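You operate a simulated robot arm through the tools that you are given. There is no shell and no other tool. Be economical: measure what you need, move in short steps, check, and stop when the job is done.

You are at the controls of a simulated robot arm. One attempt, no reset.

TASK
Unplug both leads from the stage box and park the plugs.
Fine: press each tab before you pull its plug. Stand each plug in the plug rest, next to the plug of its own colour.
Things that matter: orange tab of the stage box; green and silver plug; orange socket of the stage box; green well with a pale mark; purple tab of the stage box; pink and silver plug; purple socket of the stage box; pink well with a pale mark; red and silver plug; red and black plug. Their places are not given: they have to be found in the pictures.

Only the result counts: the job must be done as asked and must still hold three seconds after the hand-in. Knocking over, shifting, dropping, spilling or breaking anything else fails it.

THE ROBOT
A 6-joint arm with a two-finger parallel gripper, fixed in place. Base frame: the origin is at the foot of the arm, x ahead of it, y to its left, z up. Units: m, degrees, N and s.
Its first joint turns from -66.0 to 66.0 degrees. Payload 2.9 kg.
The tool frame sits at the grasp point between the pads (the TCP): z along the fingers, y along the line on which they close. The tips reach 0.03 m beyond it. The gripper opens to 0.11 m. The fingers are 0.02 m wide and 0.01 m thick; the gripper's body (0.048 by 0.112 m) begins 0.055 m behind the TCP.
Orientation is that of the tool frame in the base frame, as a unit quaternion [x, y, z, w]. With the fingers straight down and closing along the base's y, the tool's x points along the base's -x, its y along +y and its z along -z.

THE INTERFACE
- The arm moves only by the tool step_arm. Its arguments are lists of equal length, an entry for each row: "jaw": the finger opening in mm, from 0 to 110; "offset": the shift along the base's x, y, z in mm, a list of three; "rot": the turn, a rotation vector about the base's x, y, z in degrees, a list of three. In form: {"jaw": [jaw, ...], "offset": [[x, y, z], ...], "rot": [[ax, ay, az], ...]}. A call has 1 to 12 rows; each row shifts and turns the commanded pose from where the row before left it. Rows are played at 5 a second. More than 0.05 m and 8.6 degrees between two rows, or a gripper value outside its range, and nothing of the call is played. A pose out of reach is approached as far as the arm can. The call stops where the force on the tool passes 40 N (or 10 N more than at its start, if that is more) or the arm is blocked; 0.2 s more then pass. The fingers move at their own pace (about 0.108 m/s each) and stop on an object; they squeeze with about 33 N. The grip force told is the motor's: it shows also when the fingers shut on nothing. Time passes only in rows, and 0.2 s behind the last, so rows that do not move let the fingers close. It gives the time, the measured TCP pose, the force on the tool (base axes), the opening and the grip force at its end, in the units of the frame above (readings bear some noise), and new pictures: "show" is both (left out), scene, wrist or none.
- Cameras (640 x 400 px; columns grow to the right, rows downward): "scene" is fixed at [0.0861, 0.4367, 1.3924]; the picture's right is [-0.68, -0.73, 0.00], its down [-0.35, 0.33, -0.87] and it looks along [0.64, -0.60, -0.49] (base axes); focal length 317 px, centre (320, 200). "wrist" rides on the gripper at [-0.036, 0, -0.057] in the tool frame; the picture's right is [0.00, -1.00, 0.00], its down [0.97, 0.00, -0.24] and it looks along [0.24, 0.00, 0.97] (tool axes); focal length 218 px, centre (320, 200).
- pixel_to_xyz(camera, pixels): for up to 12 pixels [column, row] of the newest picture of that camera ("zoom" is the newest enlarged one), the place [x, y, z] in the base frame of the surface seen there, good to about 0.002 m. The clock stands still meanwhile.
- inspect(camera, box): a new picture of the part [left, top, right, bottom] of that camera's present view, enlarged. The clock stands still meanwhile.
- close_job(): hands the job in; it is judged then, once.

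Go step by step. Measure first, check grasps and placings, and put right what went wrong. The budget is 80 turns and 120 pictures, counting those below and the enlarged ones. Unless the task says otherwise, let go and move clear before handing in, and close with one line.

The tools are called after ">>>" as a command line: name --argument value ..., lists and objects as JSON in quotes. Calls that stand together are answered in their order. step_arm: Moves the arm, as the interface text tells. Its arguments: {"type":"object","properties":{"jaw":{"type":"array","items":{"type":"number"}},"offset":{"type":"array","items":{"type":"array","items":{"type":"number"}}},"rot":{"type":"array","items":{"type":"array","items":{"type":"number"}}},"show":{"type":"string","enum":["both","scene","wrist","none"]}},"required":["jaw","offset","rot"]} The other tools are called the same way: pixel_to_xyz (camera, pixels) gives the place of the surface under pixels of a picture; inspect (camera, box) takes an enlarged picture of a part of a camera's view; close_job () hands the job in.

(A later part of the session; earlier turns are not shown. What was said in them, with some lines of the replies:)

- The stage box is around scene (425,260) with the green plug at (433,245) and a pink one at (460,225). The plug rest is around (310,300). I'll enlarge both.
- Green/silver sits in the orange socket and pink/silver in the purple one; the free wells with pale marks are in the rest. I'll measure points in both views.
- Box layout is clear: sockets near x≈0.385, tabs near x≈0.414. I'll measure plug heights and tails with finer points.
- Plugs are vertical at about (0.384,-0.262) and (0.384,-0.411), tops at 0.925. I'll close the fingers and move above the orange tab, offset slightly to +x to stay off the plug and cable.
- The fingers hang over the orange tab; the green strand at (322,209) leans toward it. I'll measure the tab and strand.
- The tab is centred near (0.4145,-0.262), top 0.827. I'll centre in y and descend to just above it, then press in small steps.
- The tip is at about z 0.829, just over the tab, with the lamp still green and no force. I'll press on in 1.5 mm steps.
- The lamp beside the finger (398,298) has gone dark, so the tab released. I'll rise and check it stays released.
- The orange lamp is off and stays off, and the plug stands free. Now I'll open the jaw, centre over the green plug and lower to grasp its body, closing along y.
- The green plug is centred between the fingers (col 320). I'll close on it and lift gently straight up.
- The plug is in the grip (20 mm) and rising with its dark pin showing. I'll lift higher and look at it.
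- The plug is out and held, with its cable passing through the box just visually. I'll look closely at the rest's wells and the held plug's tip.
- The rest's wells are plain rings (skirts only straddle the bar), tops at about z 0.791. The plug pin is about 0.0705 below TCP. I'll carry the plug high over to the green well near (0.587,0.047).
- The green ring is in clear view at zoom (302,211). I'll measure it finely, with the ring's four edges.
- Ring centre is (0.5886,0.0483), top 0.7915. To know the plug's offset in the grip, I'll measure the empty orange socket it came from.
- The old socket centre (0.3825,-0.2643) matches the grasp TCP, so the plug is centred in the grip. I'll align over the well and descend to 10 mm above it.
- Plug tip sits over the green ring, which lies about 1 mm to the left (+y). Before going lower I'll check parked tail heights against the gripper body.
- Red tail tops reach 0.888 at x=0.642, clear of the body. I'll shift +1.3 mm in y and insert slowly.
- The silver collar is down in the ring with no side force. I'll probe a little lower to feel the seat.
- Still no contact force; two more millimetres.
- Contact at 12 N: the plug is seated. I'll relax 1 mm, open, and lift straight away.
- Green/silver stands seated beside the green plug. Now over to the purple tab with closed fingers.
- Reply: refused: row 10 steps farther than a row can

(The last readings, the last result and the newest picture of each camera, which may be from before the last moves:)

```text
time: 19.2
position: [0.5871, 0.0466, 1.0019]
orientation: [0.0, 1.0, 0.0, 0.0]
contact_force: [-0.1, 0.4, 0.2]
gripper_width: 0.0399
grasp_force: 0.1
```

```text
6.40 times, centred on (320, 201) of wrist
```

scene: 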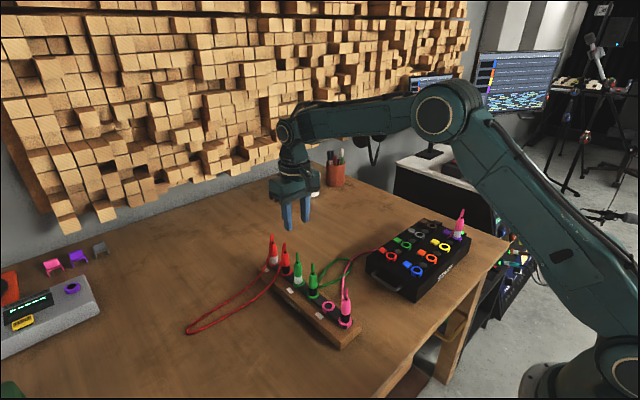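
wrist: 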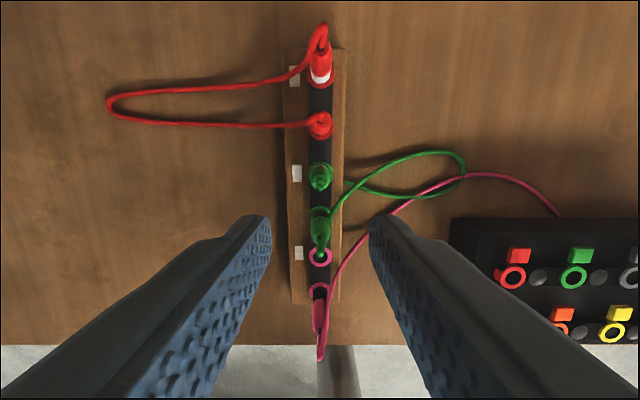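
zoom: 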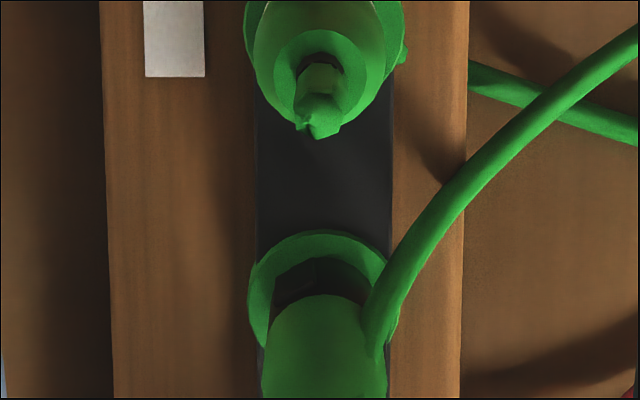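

The last row was too long and nothing moved. I'll repeat with the drop as its own row.

>>> step_arm --jaw '[0, 0, 0, 0, 0, 0, 0, 0, 0, 0, 0, 0]' --offset '[[-16.8, -45.9, 0], [-16.8, -45.9, 0], [-16.8, -45.9, 0], [-16.8, -45.9, 0], [-16.8, -45.9, 0], [-16.8, -45.9, 0], [-16.8, -45.9, 0], [-16.8, -45.9, 0], [-16.8, -45.9, 0], [-16.8, -45.9, 0], [0, 0, -20], [0, 0, 0]]' --rot '[[0, 0, 0], [0, 0, 0], [0, 0, 0], [0, 0, 0], [0, 0, 0], [0, 0, 0], [0, 0, 0], [0, 0, 0], [0, 0, 0], [0, 0, 0], [0, 0, 0], [0, 0, 0]]' --show "wrist"

>>> inspect --camera "wrist" --box '[270, 170, 370, 232]'

>>> pixel_to_xyz --camera "zoom" --pixels '[[320, 140]]'

```text
time: 21.8
position: [0.42, -0.4108, 0.9781]
orientation: [0.001, 1.0, 0.0, 0.001]
contact_force: [-0.6, 0.3, 0.4]
gripper_width: 0.0
grasp_force: 33.0
```

wrist: 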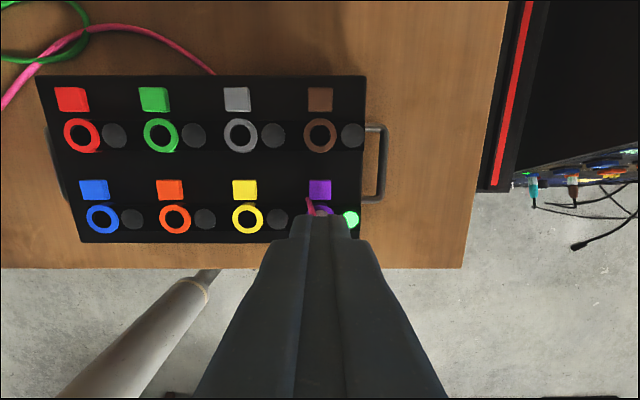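

```text
6.40 times, centred on (320, 201) of wrist
```

zoom: 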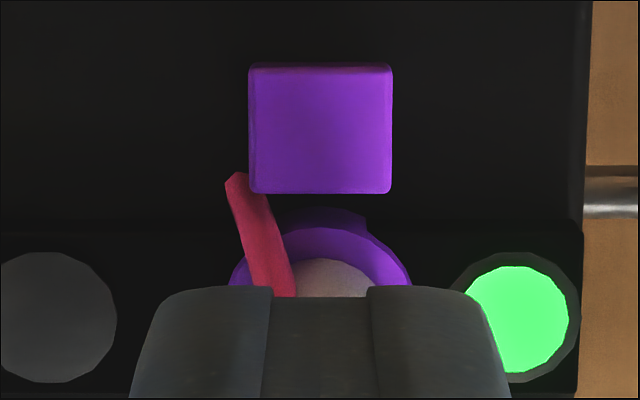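

```text
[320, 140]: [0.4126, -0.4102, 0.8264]
```

Fingers line up with the purple tab (centre y≈-0.410) and clear the pink strand. I'll descend and press to the depth that worked before (TCP z≈0.853).

>>> step_arm --jaw '[0, 0, 0, 0, 0, 0, 0, 0, 0]' --offset '[[0, 0, -40], [0, 0, -40], [0, 0, -34], [0, 0, -3], [0, 0, -2], [0, 0, -2], [0, 0, -2], [0, 0, -2], [0, 0, 0]]' --rot '[[0, 0, 0], [0, 0, 0], [0, 0, 0], [0, 0, 0], [0, 0, 0], [0, 0, 0], [0, 0, 0], [0, 0, 0], [0, 0, 0]]' --show "wrist"

```text
time: 23.8
position: [0.4211, -0.411, 0.8555]
orientation: [0.0, 1.0, 0.0, 0.0]
contact_force: [-0.8, 0.9, 0.5]
gripper_width: 0.0001
grasp_force: 33.3
```

wrist: 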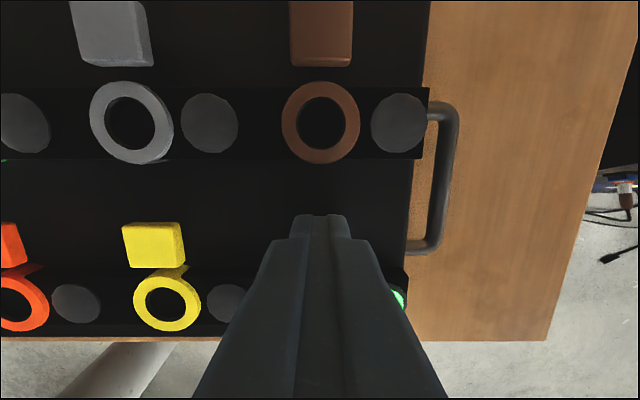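

The lamp at (398,297) is still green; pressing further.

>>> step_arm --jaw '[0, 0, 0, 0]' --offset '[[0, 0, -1.5], [0, 0, -1.5], [0, 0, 0], [0, 0, 0]]' --rot '[[0, 0, 0], [0, 0, 0], [0, 0, 0], [0, 0, 0]]' --show "wrist"

```text
time: 24.8
position: [0.4204, -0.4107, 0.8524]
orientation: [-0.001, 1.0, 0.001, -0.001]
contact_force: [2.1, -0.2, 2.7]
gripper_width: 0.0001
grasp_force: 33.3
```

wrist: 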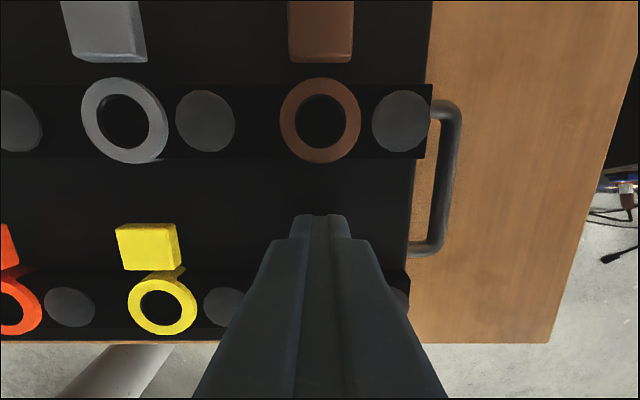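

The lamp is dark. I'll rise, open, move over the pink plug and lower to its body.

>>> step_arm --jaw '[0, 0, 0, 50, 50, 50, 50, 50, 50, 50]' --offset '[[0, 0, 35], [0, 0, 45], [0, 0, 45], [0, 0, 0], [-37.5, -2, 0], [0, 0, 0], [0, 0, -30], [0, 0, -35], [0, 0, -27], [0, 0, 0]]' --rot '[[0, 0, 0], [0, 0, 0], [0, 0, 0], [0, 0, 0], [0, 0, 0], [0, 0, 0], [0, 0, 0], [0, 0, 0], [0, 0, 0], [0, 0, 0]]'

>>> inspect --camera "scene" --box '[380, 185, 488, 285]'

```text
time: 27.0
position: [0.3866, -0.4109, 0.8881]
orientation: [0.0, 1.0, 0.0, 0.0]
contact_force: [0.4, 0.0, -0.9]
gripper_width: 0.0501
grasp_force: 0.0
```

scene: 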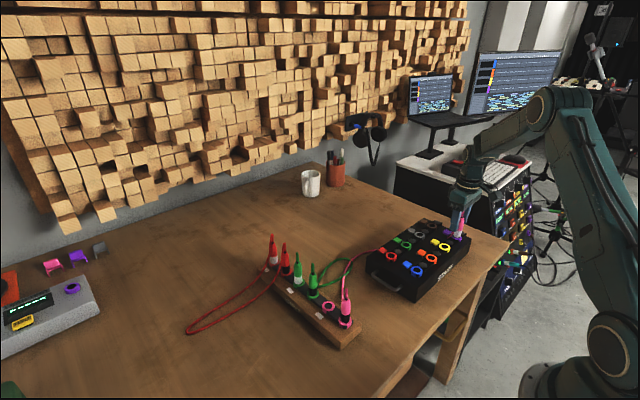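
wrist: 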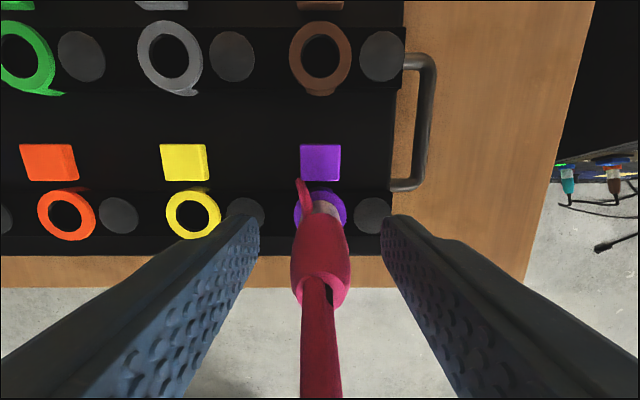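

```text
4.00 times, centred on (434, 235) of scene
```

zoom: 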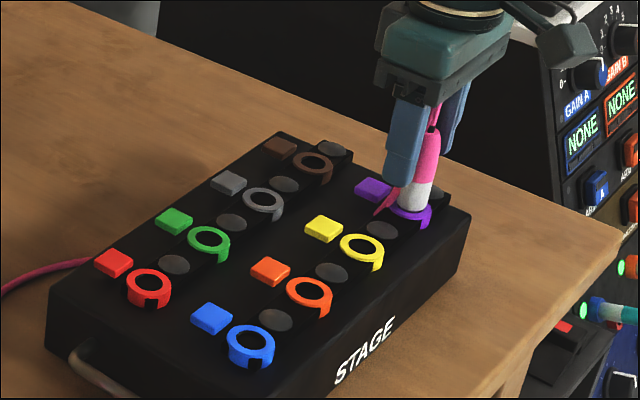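

The pink plug is centred between the fingers (col 320). Lower 3 mm, close, and pull gently.

>>> step_arm --jaw '[50, 0, 0, 0, 0]' --offset '[[-1, 0, -3], [0, 0, 0], [0, 0, 0], [0, 0, 0], [0, 0, 0]]' --rot '[[0, 0, 0], [0, 0, 0], [0, 0, 0], [0, 0, 0], [0, 0, 0]]' --show "none"

>>> step_arm --jaw '[0, 0, 0, 0, 0, 0]' --offset '[[0, 0, 5], [0, 0, 8], [0, 0, 30], [0, 0, 40], [0, 0, 40], [0, 0, 0]]' --rot '[[0, 0, 0], [0, 0, 0], [0, 0, 0], [0, 0, 0], [0, 0, 0], [0, 0, 0]]'

>>> inspect --camera "scene" --box '[400, 165, 500, 265]'

```text
time: 28.2
position: [0.3844, -0.4107, 0.8829]
orientation: [0.0, 1.0, 0.0, 0.0]
contact_force: [-0.4, 5.3, 3.2]
gripper_width: 0.0201
grasp_force: 32.9
```

```text
time: 29.6
position: [0.383, -0.4148, 1.0047]
orientation: [0.001, 1.0, 0.0, 0.0]
contact_force: [-0.3, 0.2, -0.8]
gripper_width: 0.0201
grasp_force: 33.5
```

scene: 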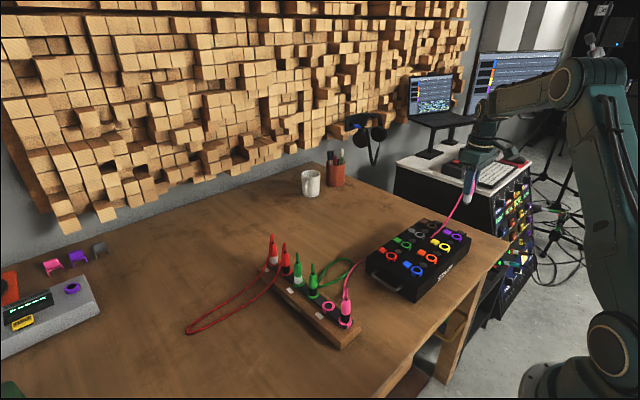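
wrist: 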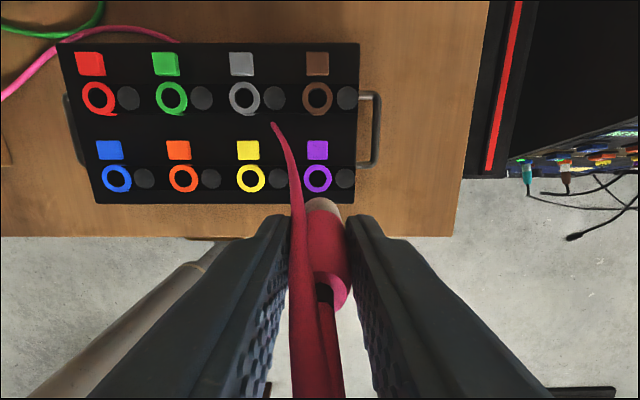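

```text
4.00 times, centred on (450, 215) of scene
```

zoom: 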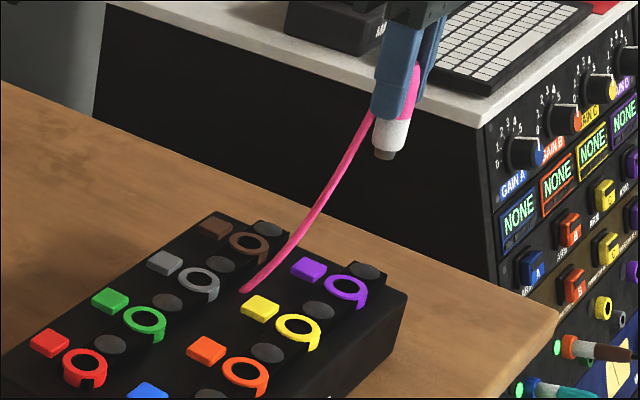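

The pink plug is out. I'll carry it over to the pink well.

>>> step_arm --jaw '[0, 0, 0, 0, 0, 0, 0, 0, 0, 0, 0, 0]' --offset '[[0, 0, 30], [9.5, 46.2, 0], [9.5, 46.2, 0], [9.5, 46.2, 0], [9.5, 46.2, 0], [9.5, 46.2, 0], [9.5, 46.2, 0], [9.5, 46.2, 0], [9.5, 46.2, 0], [9.5, 46.2, 0], [9.5, 46.2, 0], [0, 0, 0]]' --rot '[[0, 0, 0], [0, 0, 0], [0, 0, 0], [0, 0, 0], [0, 0, 0], [0, 0, 0], [0, 0, 0], [0, 0, 0], [0, 0, 0], [0, 0, 0], [0, 0, 0], [0, 0, 0]]'

>>> inspect --camera "scene" --box '[280, 205, 400, 325]'

>>> inspect --camera "wrist" --box '[250, 120, 390, 240]'

```text
time: 32.2
position: [0.4743, 0.0524, 1.0311]
orientation: [0.0, 1.0, 0.001, 0.0]
contact_force: [0.7, 1.0, -0.7]
gripper_width: 0.0201
grasp_force: 32.6
```

scene: 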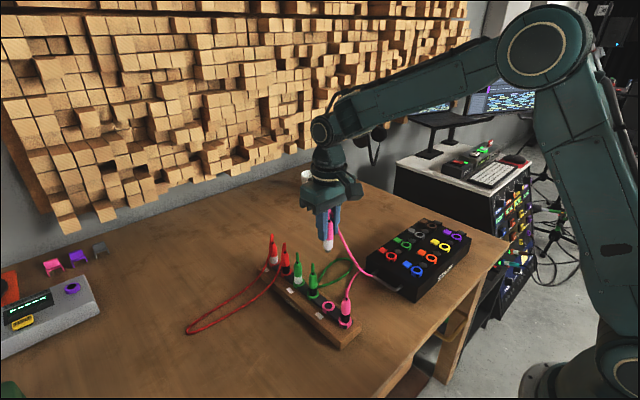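
wrist: 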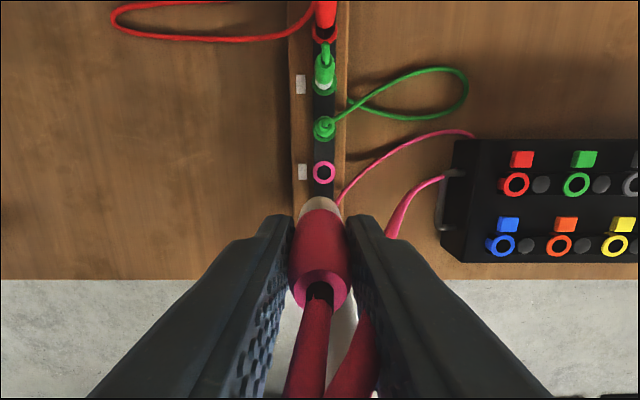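

```text
3.33 times, centred on (340, 265) of scene
```

zoom: 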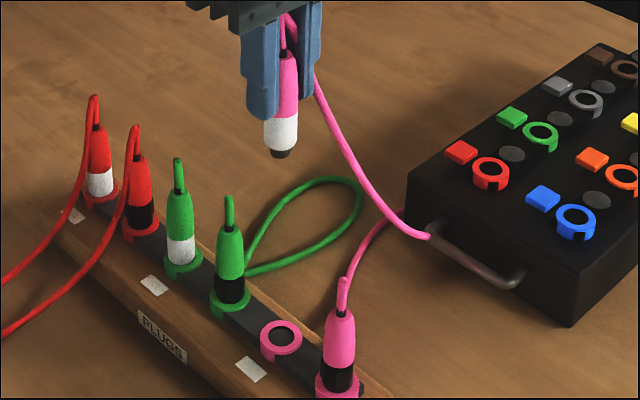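

```text
3.33 times, centred on (320, 180) of wrist
```

zoom: 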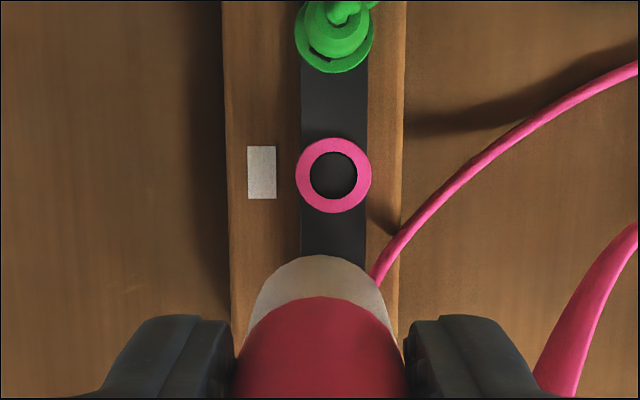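

The pink ring is at zoom (333,175). I'll measure its edges.

>>> pixel_to_xyz --camera "zoom" --pixels '[[303, 175], [363, 175], [333, 145], [333, 205], [333, 175]]'

>>> pixel_to_xyz --camera "wrist" --pixels '[[315, 172.5], [333.5, 172.5], [324, 164], [324, 181]]'

>>> pixel_to_xyz --camera "scene" --pixels '[[324, 251], [325, 250]]'

```text
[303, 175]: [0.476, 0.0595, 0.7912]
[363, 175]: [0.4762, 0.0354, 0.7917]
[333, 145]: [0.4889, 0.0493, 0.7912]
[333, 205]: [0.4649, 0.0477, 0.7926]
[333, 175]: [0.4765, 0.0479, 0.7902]
```

```text
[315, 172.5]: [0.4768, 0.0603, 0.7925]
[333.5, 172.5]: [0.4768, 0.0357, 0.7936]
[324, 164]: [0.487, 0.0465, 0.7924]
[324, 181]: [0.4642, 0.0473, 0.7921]
```

```text
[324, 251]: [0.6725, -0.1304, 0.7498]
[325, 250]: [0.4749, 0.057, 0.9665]
```

The well centre is (0.4764,0.0478); image geometry says I'm about 5 mm too far in +y and 1 mm short in x. Correct and descend to just above the ring.

>>> step_arm --jaw '[0, 0, 0, 0, 0, 0, 0]' --offset '[[1, -5.2, 0], [0, 0, -40], [0, 0, -40], [0, 0, -40], [0, 0, -37], [0, 0, 0], [0, 0, 0]]' --rot '[[0, 0, 0], [0, 0, 0], [0, 0, 0], [0, 0, 0], [0, 0, 0], [0, 0, 0], [0, 0, 0]]'

>>> inspect --camera "scene" --box '[290, 250, 370, 330]'

>>> inspect --camera "wrist" --box '[240, 120, 400, 250]'

```text
time: 33.8
position: [0.4775, 0.0473, 0.8796]
orientation: [-0.001, 1.0, 0.0, 0.0]
contact_force: [-0.8, 0.3, -0.9]
gripper_width: 0.0203
grasp_force: 33.1
```

scene: 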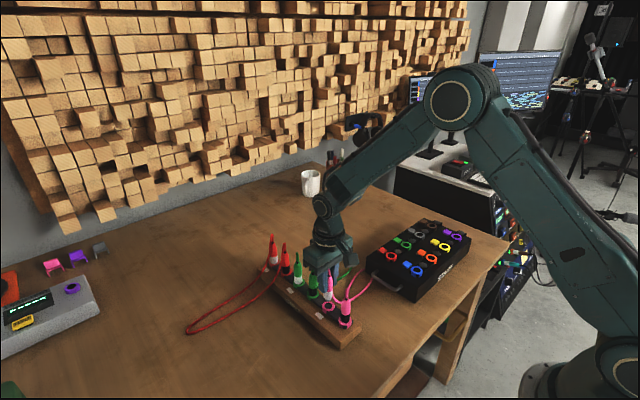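
wrist: 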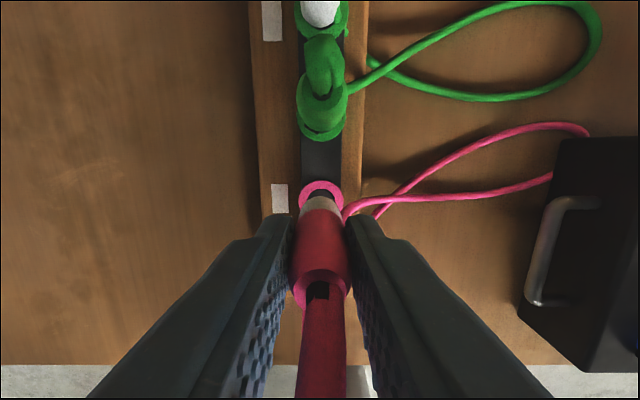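

```text
5.00 times, centred on (330, 290) of scene
```

zoom: 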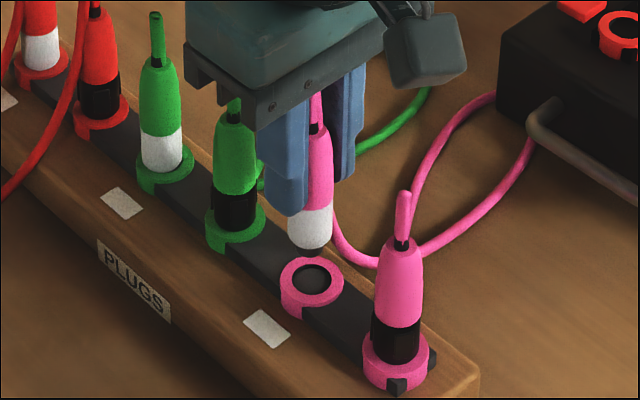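

```text
3.08 times, centred on (320, 185) of wrist
```

zoom: 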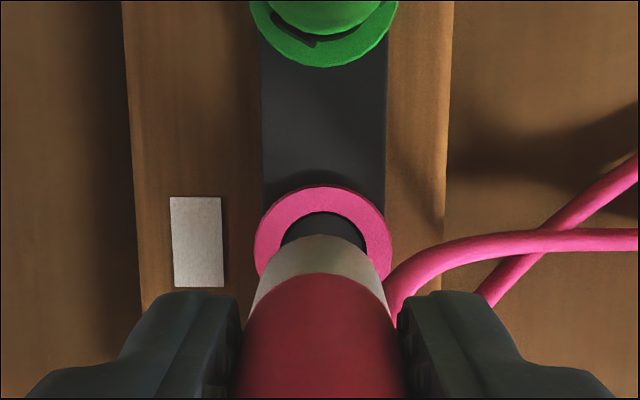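

Pin hovers over the pink hole; ring is ~0.9 mm to the right (−y). I'll nudge and insert slowly.

>>> step_arm --jaw '[0, 0, 0, 0, 0, 0, 0, 0, 0]' --offset '[[-0.3, -0.9, 0], [0, 0, -10], [0, 0, -6], [0, 0, -3], [0, 0, -3], [0, 0, -3], [0, 0, -2], [0, 0, -1], [0, 0, 0]]' --rot '[[0, 0, 0], [0, 0, 0], [0, 0, 0], [0, 0, 0], [0, 0, 0], [0, 0, 0], [0, 0, 0], [0, 0, 0], [0, 0, 0]]'

>>> inspect --camera "scene" --box '[290, 250, 370, 330]'

>>> inspect --camera "wrist" --box '[240, 120, 400, 250]'

```text
time: 35.8
position: [0.4757, 0.0428, 0.8503]
orientation: [-0.001, 1.0, 0.0, 0.0]
contact_force: [-1.5, 5.7, 0.8]
gripper_width: 0.0198
grasp_force: 33.3
```

scene: 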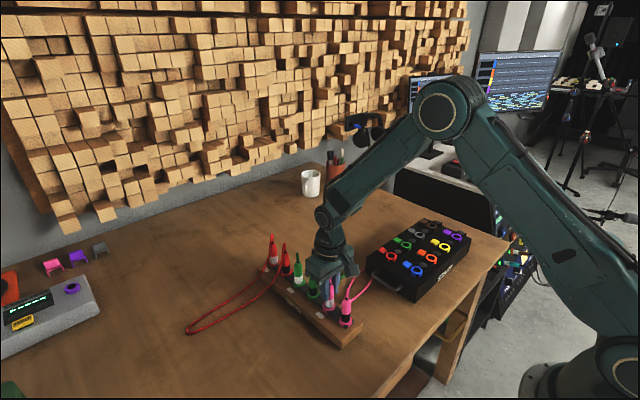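
wrist: 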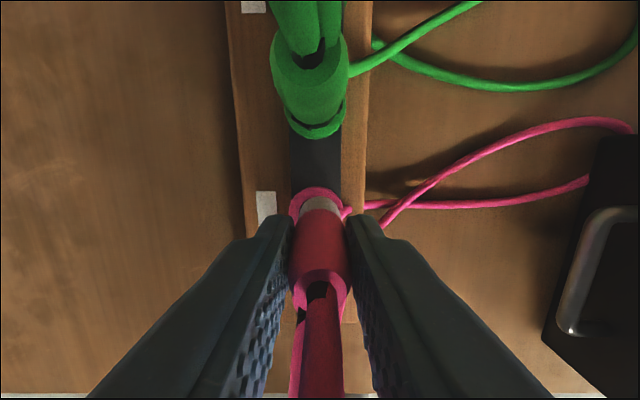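

```text
5.00 times, centred on (330, 290) of scene
```

zoom: 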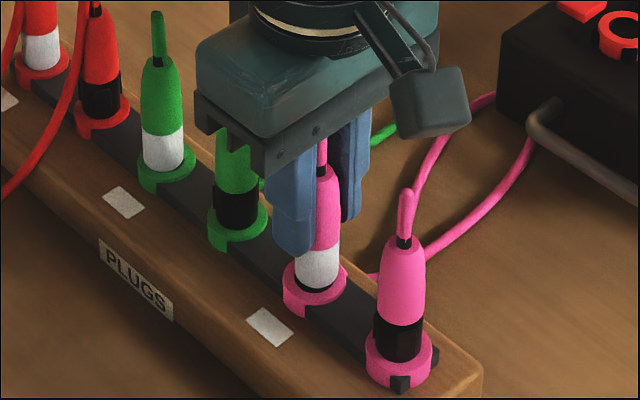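

```text
3.08 times, centred on (320, 185) of wrist
```

zoom: 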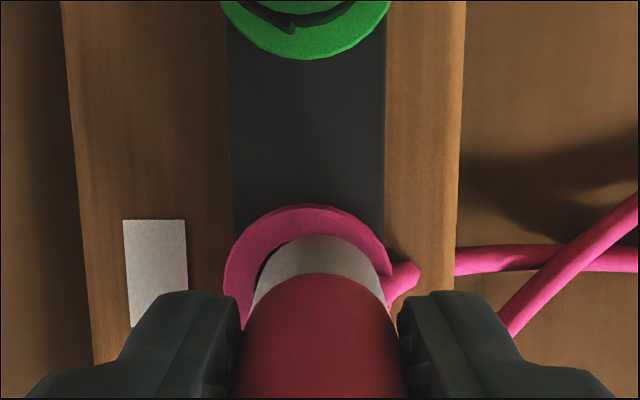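

There is a 5.7 N side force and the plug sits ~2 mm toward −y of the ring. I'll back off upward a bit and shift +2 mm in y, then look again.

>>> step_arm --jaw '[0, 0, 0, 0]' --offset '[[0, 0, 3], [0, 2, 0], [0, 0, 0], [0, 0, 0]]' --rot '[[0, 0, 0], [0, 0, 0], [0, 0, 0], [0, 0, 0]]' --show "wrist"

>>> inspect --camera "wrist" --box '[240, 120, 400, 250]'

>>> inspect --camera "scene" --box '[300, 260, 360, 320]'

```text
time: 36.8
position: [0.4778, 0.0446, 0.8543]
orientation: [-0.001, 1.0, 0.0, 0.0]
contact_force: [-0.3, -0.5, -0.2]
gripper_width: 0.0203
grasp_force: 33.0
```

wrist: 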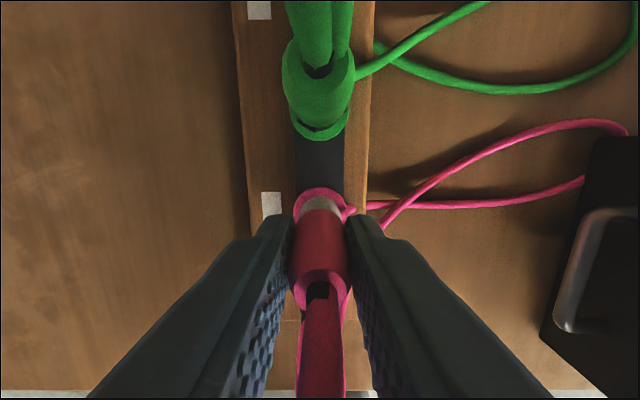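

```text
3.08 times, centred on (320, 185) of wrist
```

zoom: 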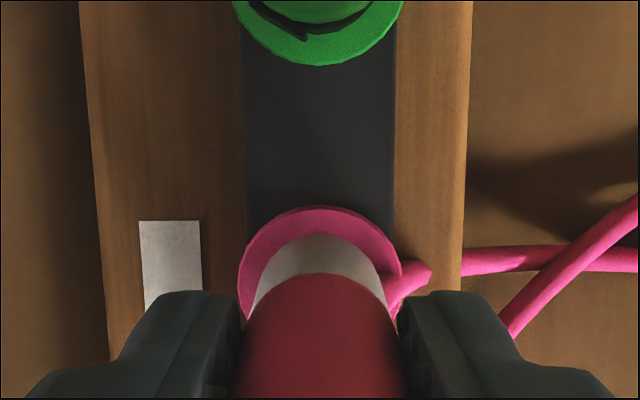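

```text
6.67 times, centred on (330, 290) of scene
```

zoom: 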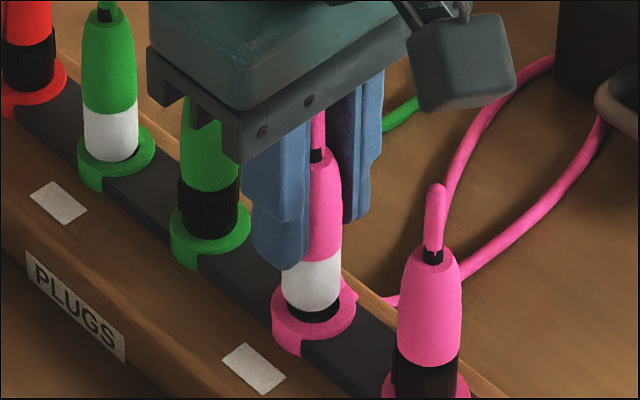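

Force is nil and the ring is centred on the plug (col ~320). Now lower slowly to the seat.

>>> step_arm --jaw '[0, 0, 0, 0, 0, 0]' --offset '[[0, 0, -2], [0, 0, -1.5], [0, 0, -1.5], [0, 0, -1], [0, 0, 0], [0, 0, 0]]' --rot '[[0, 0, 0], [0, 0, 0], [0, 0, 0], [0, 0, 0], [0, 0, 0], [0, 0, 0]]' --show "wrist"

>>> inspect --camera "scene" --box '[300, 260, 360, 320]'

```text
time: 38.2
position: [0.478, 0.046, 0.8489]
orientation: [0.0, 1.0, 0.0, 0.001]
contact_force: [-5.1, -4.1, 19.3]
gripper_width: 0.0199
grasp_force: 32.9
```

wrist: 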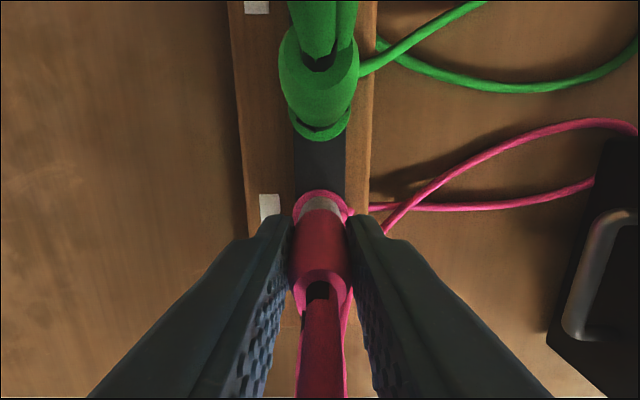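

```text
6.67 times, centred on (330, 290) of scene
```

zoom: 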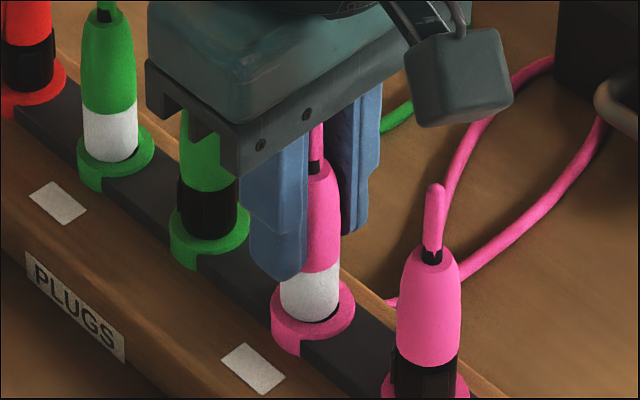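

Vertical force of 19 N with small side forces toward −x/−y, so the pin is rubbing slightly. I'll ease up 1.5 mm, shift −1.2 mm x and −0.7 mm y, and press down again.

>>> step_arm --jaw '[0, 0, 0, 0, 0, 0, 0]' --offset '[[0, 0, 1.5], [-1.2, -0.7, 0], [0, 0, 0], [0, 0, -1], [0, 0, -1], [0, 0, 0], [0, 0, 0]]' --rot '[[0, 0, 0], [0, 0, 0], [0, 0, 0], [0, 0, 0], [0, 0, 0], [0, 0, 0], [0, 0, 0]]' --show "wrist"

>>> inspect --camera "scene" --box '[300, 260, 360, 320]'

```text
time: 39.8
position: [0.4781, 0.0455, 0.8486]
orientation: [0.001, 1.0, 0.001, 0.002]
contact_force: [-1.5, -7.1, 28.2]
gripper_width: 0.0201
grasp_force: 33.5
```

wrist: 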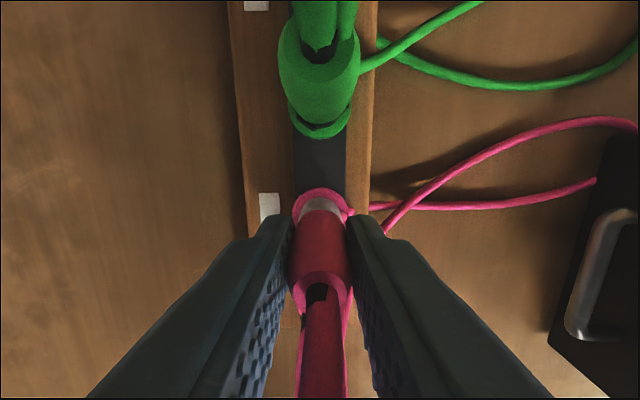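

```text
6.67 times, centred on (330, 290) of scene
```

zoom: 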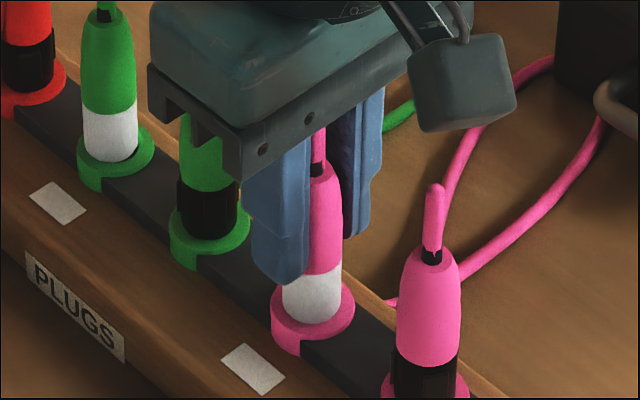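

The dark gap is gone and the collar sits in the ring with 28 N: seated. I'll ease the load, open and lift clear.

>>> step_arm --jaw '[0, 0, 40, 40, 40, 40, 40, 40, 40]' --offset '[[0, 0, 1.5], [0, 0, 0], [0, 0, 0], [0, 0, 0], [0, 0, 15], [0, 0, 40], [0, 0, 45], [0, 0, 45], [0, 0, 0]]' --rot '[[0, 0, 0], [0, 0, 0], [0, 0, 0], [0, 0, 0], [0, 0, 0], [0, 0, 0], [0, 0, 0], [0, 0, 0], [0, 0, 0]]'

>>> inspect --camera "scene" --box '[250, 225, 370, 345]'

>>> inspect --camera "scene" --box '[300, 260, 360, 320]'

>>> inspect --camera "wrist" --box '[260, 20, 380, 240]'

```text
time: 41.8
position: [0.4755, 0.042, 0.9942]
orientation: [0.0, 1.0, 0.0, -0.001]
contact_force: [0.4, -0.7, 0.7]
gripper_width: 0.0401
grasp_force: 0.0
```

scene: 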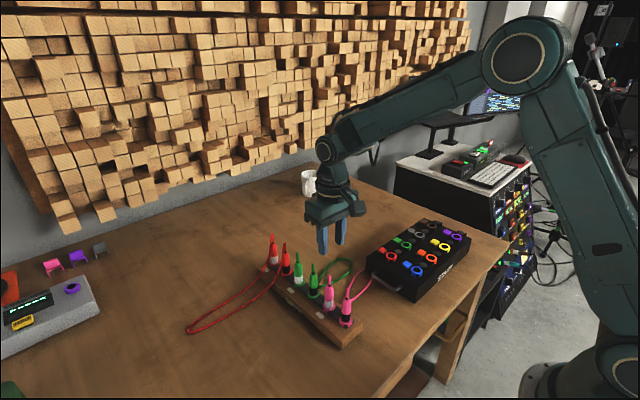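
wrist: 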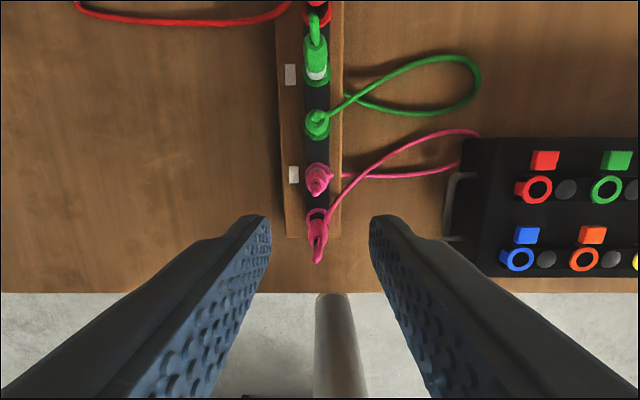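

```text
3.33 times, centred on (310, 285) of scene
```

zoom: 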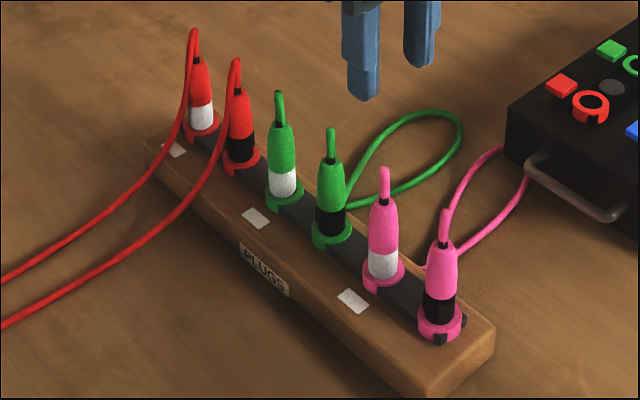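

```text
6.67 times, centred on (330, 290) of scene
```

zoom: 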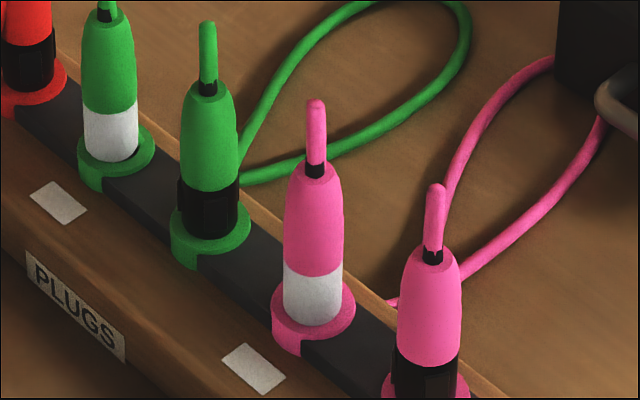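

```text
1.82 times, centred on (320, 130) of wrist
```

zoom: 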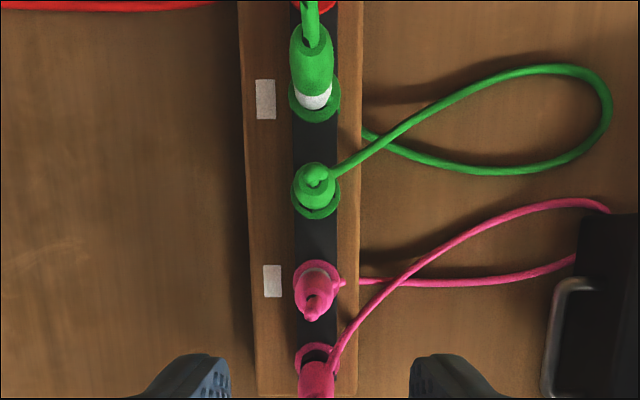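

Both plugs stand upright beside their own colours. I'll do a last height check of the tails and pale marks.

>>> pixel_to_xyz --camera "scene" --pixels '[[347.4, 270], [334.2, 267], [318.6, 264], [328.5, 277], [309.8, 264.5]]'

>>> pixel_to_xyz --camera "zoom" --pixels '[[265, 99], [272, 281], [314, 305], [315, 170], [316, 60]]'

>>> pixel_to_xyz --camera "scene" --pixels '[[328.4, 278], [318.7, 266], [298.5, 255], [297.7, 254], [345.3, 291], [311.8, 266]]'

```text
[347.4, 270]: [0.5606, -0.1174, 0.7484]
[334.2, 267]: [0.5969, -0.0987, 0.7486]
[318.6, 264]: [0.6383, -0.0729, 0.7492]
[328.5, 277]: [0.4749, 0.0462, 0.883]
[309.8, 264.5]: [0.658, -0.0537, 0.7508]
```

```text
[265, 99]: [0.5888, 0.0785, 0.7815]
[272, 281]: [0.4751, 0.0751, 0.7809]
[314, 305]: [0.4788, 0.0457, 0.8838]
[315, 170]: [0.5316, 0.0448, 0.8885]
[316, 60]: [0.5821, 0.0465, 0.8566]
```

```text
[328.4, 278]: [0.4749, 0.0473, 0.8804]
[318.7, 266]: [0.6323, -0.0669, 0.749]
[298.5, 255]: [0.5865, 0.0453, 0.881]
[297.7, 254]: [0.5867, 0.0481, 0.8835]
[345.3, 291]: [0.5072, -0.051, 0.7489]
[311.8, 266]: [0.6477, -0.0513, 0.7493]
```

Tail heights agree (about 0.883 to 0.888 for all), the marks have not moved, and the gripper is clear. I'm handing in.

>>> close_job

```text
The job is handed in.
```

I pressed each tab until its lamp went dark, then pulled the plugs. The green/silver and pink/silver plugs now stand seated in the plug rest, each next to the plug of its own colour. The job is handed in.
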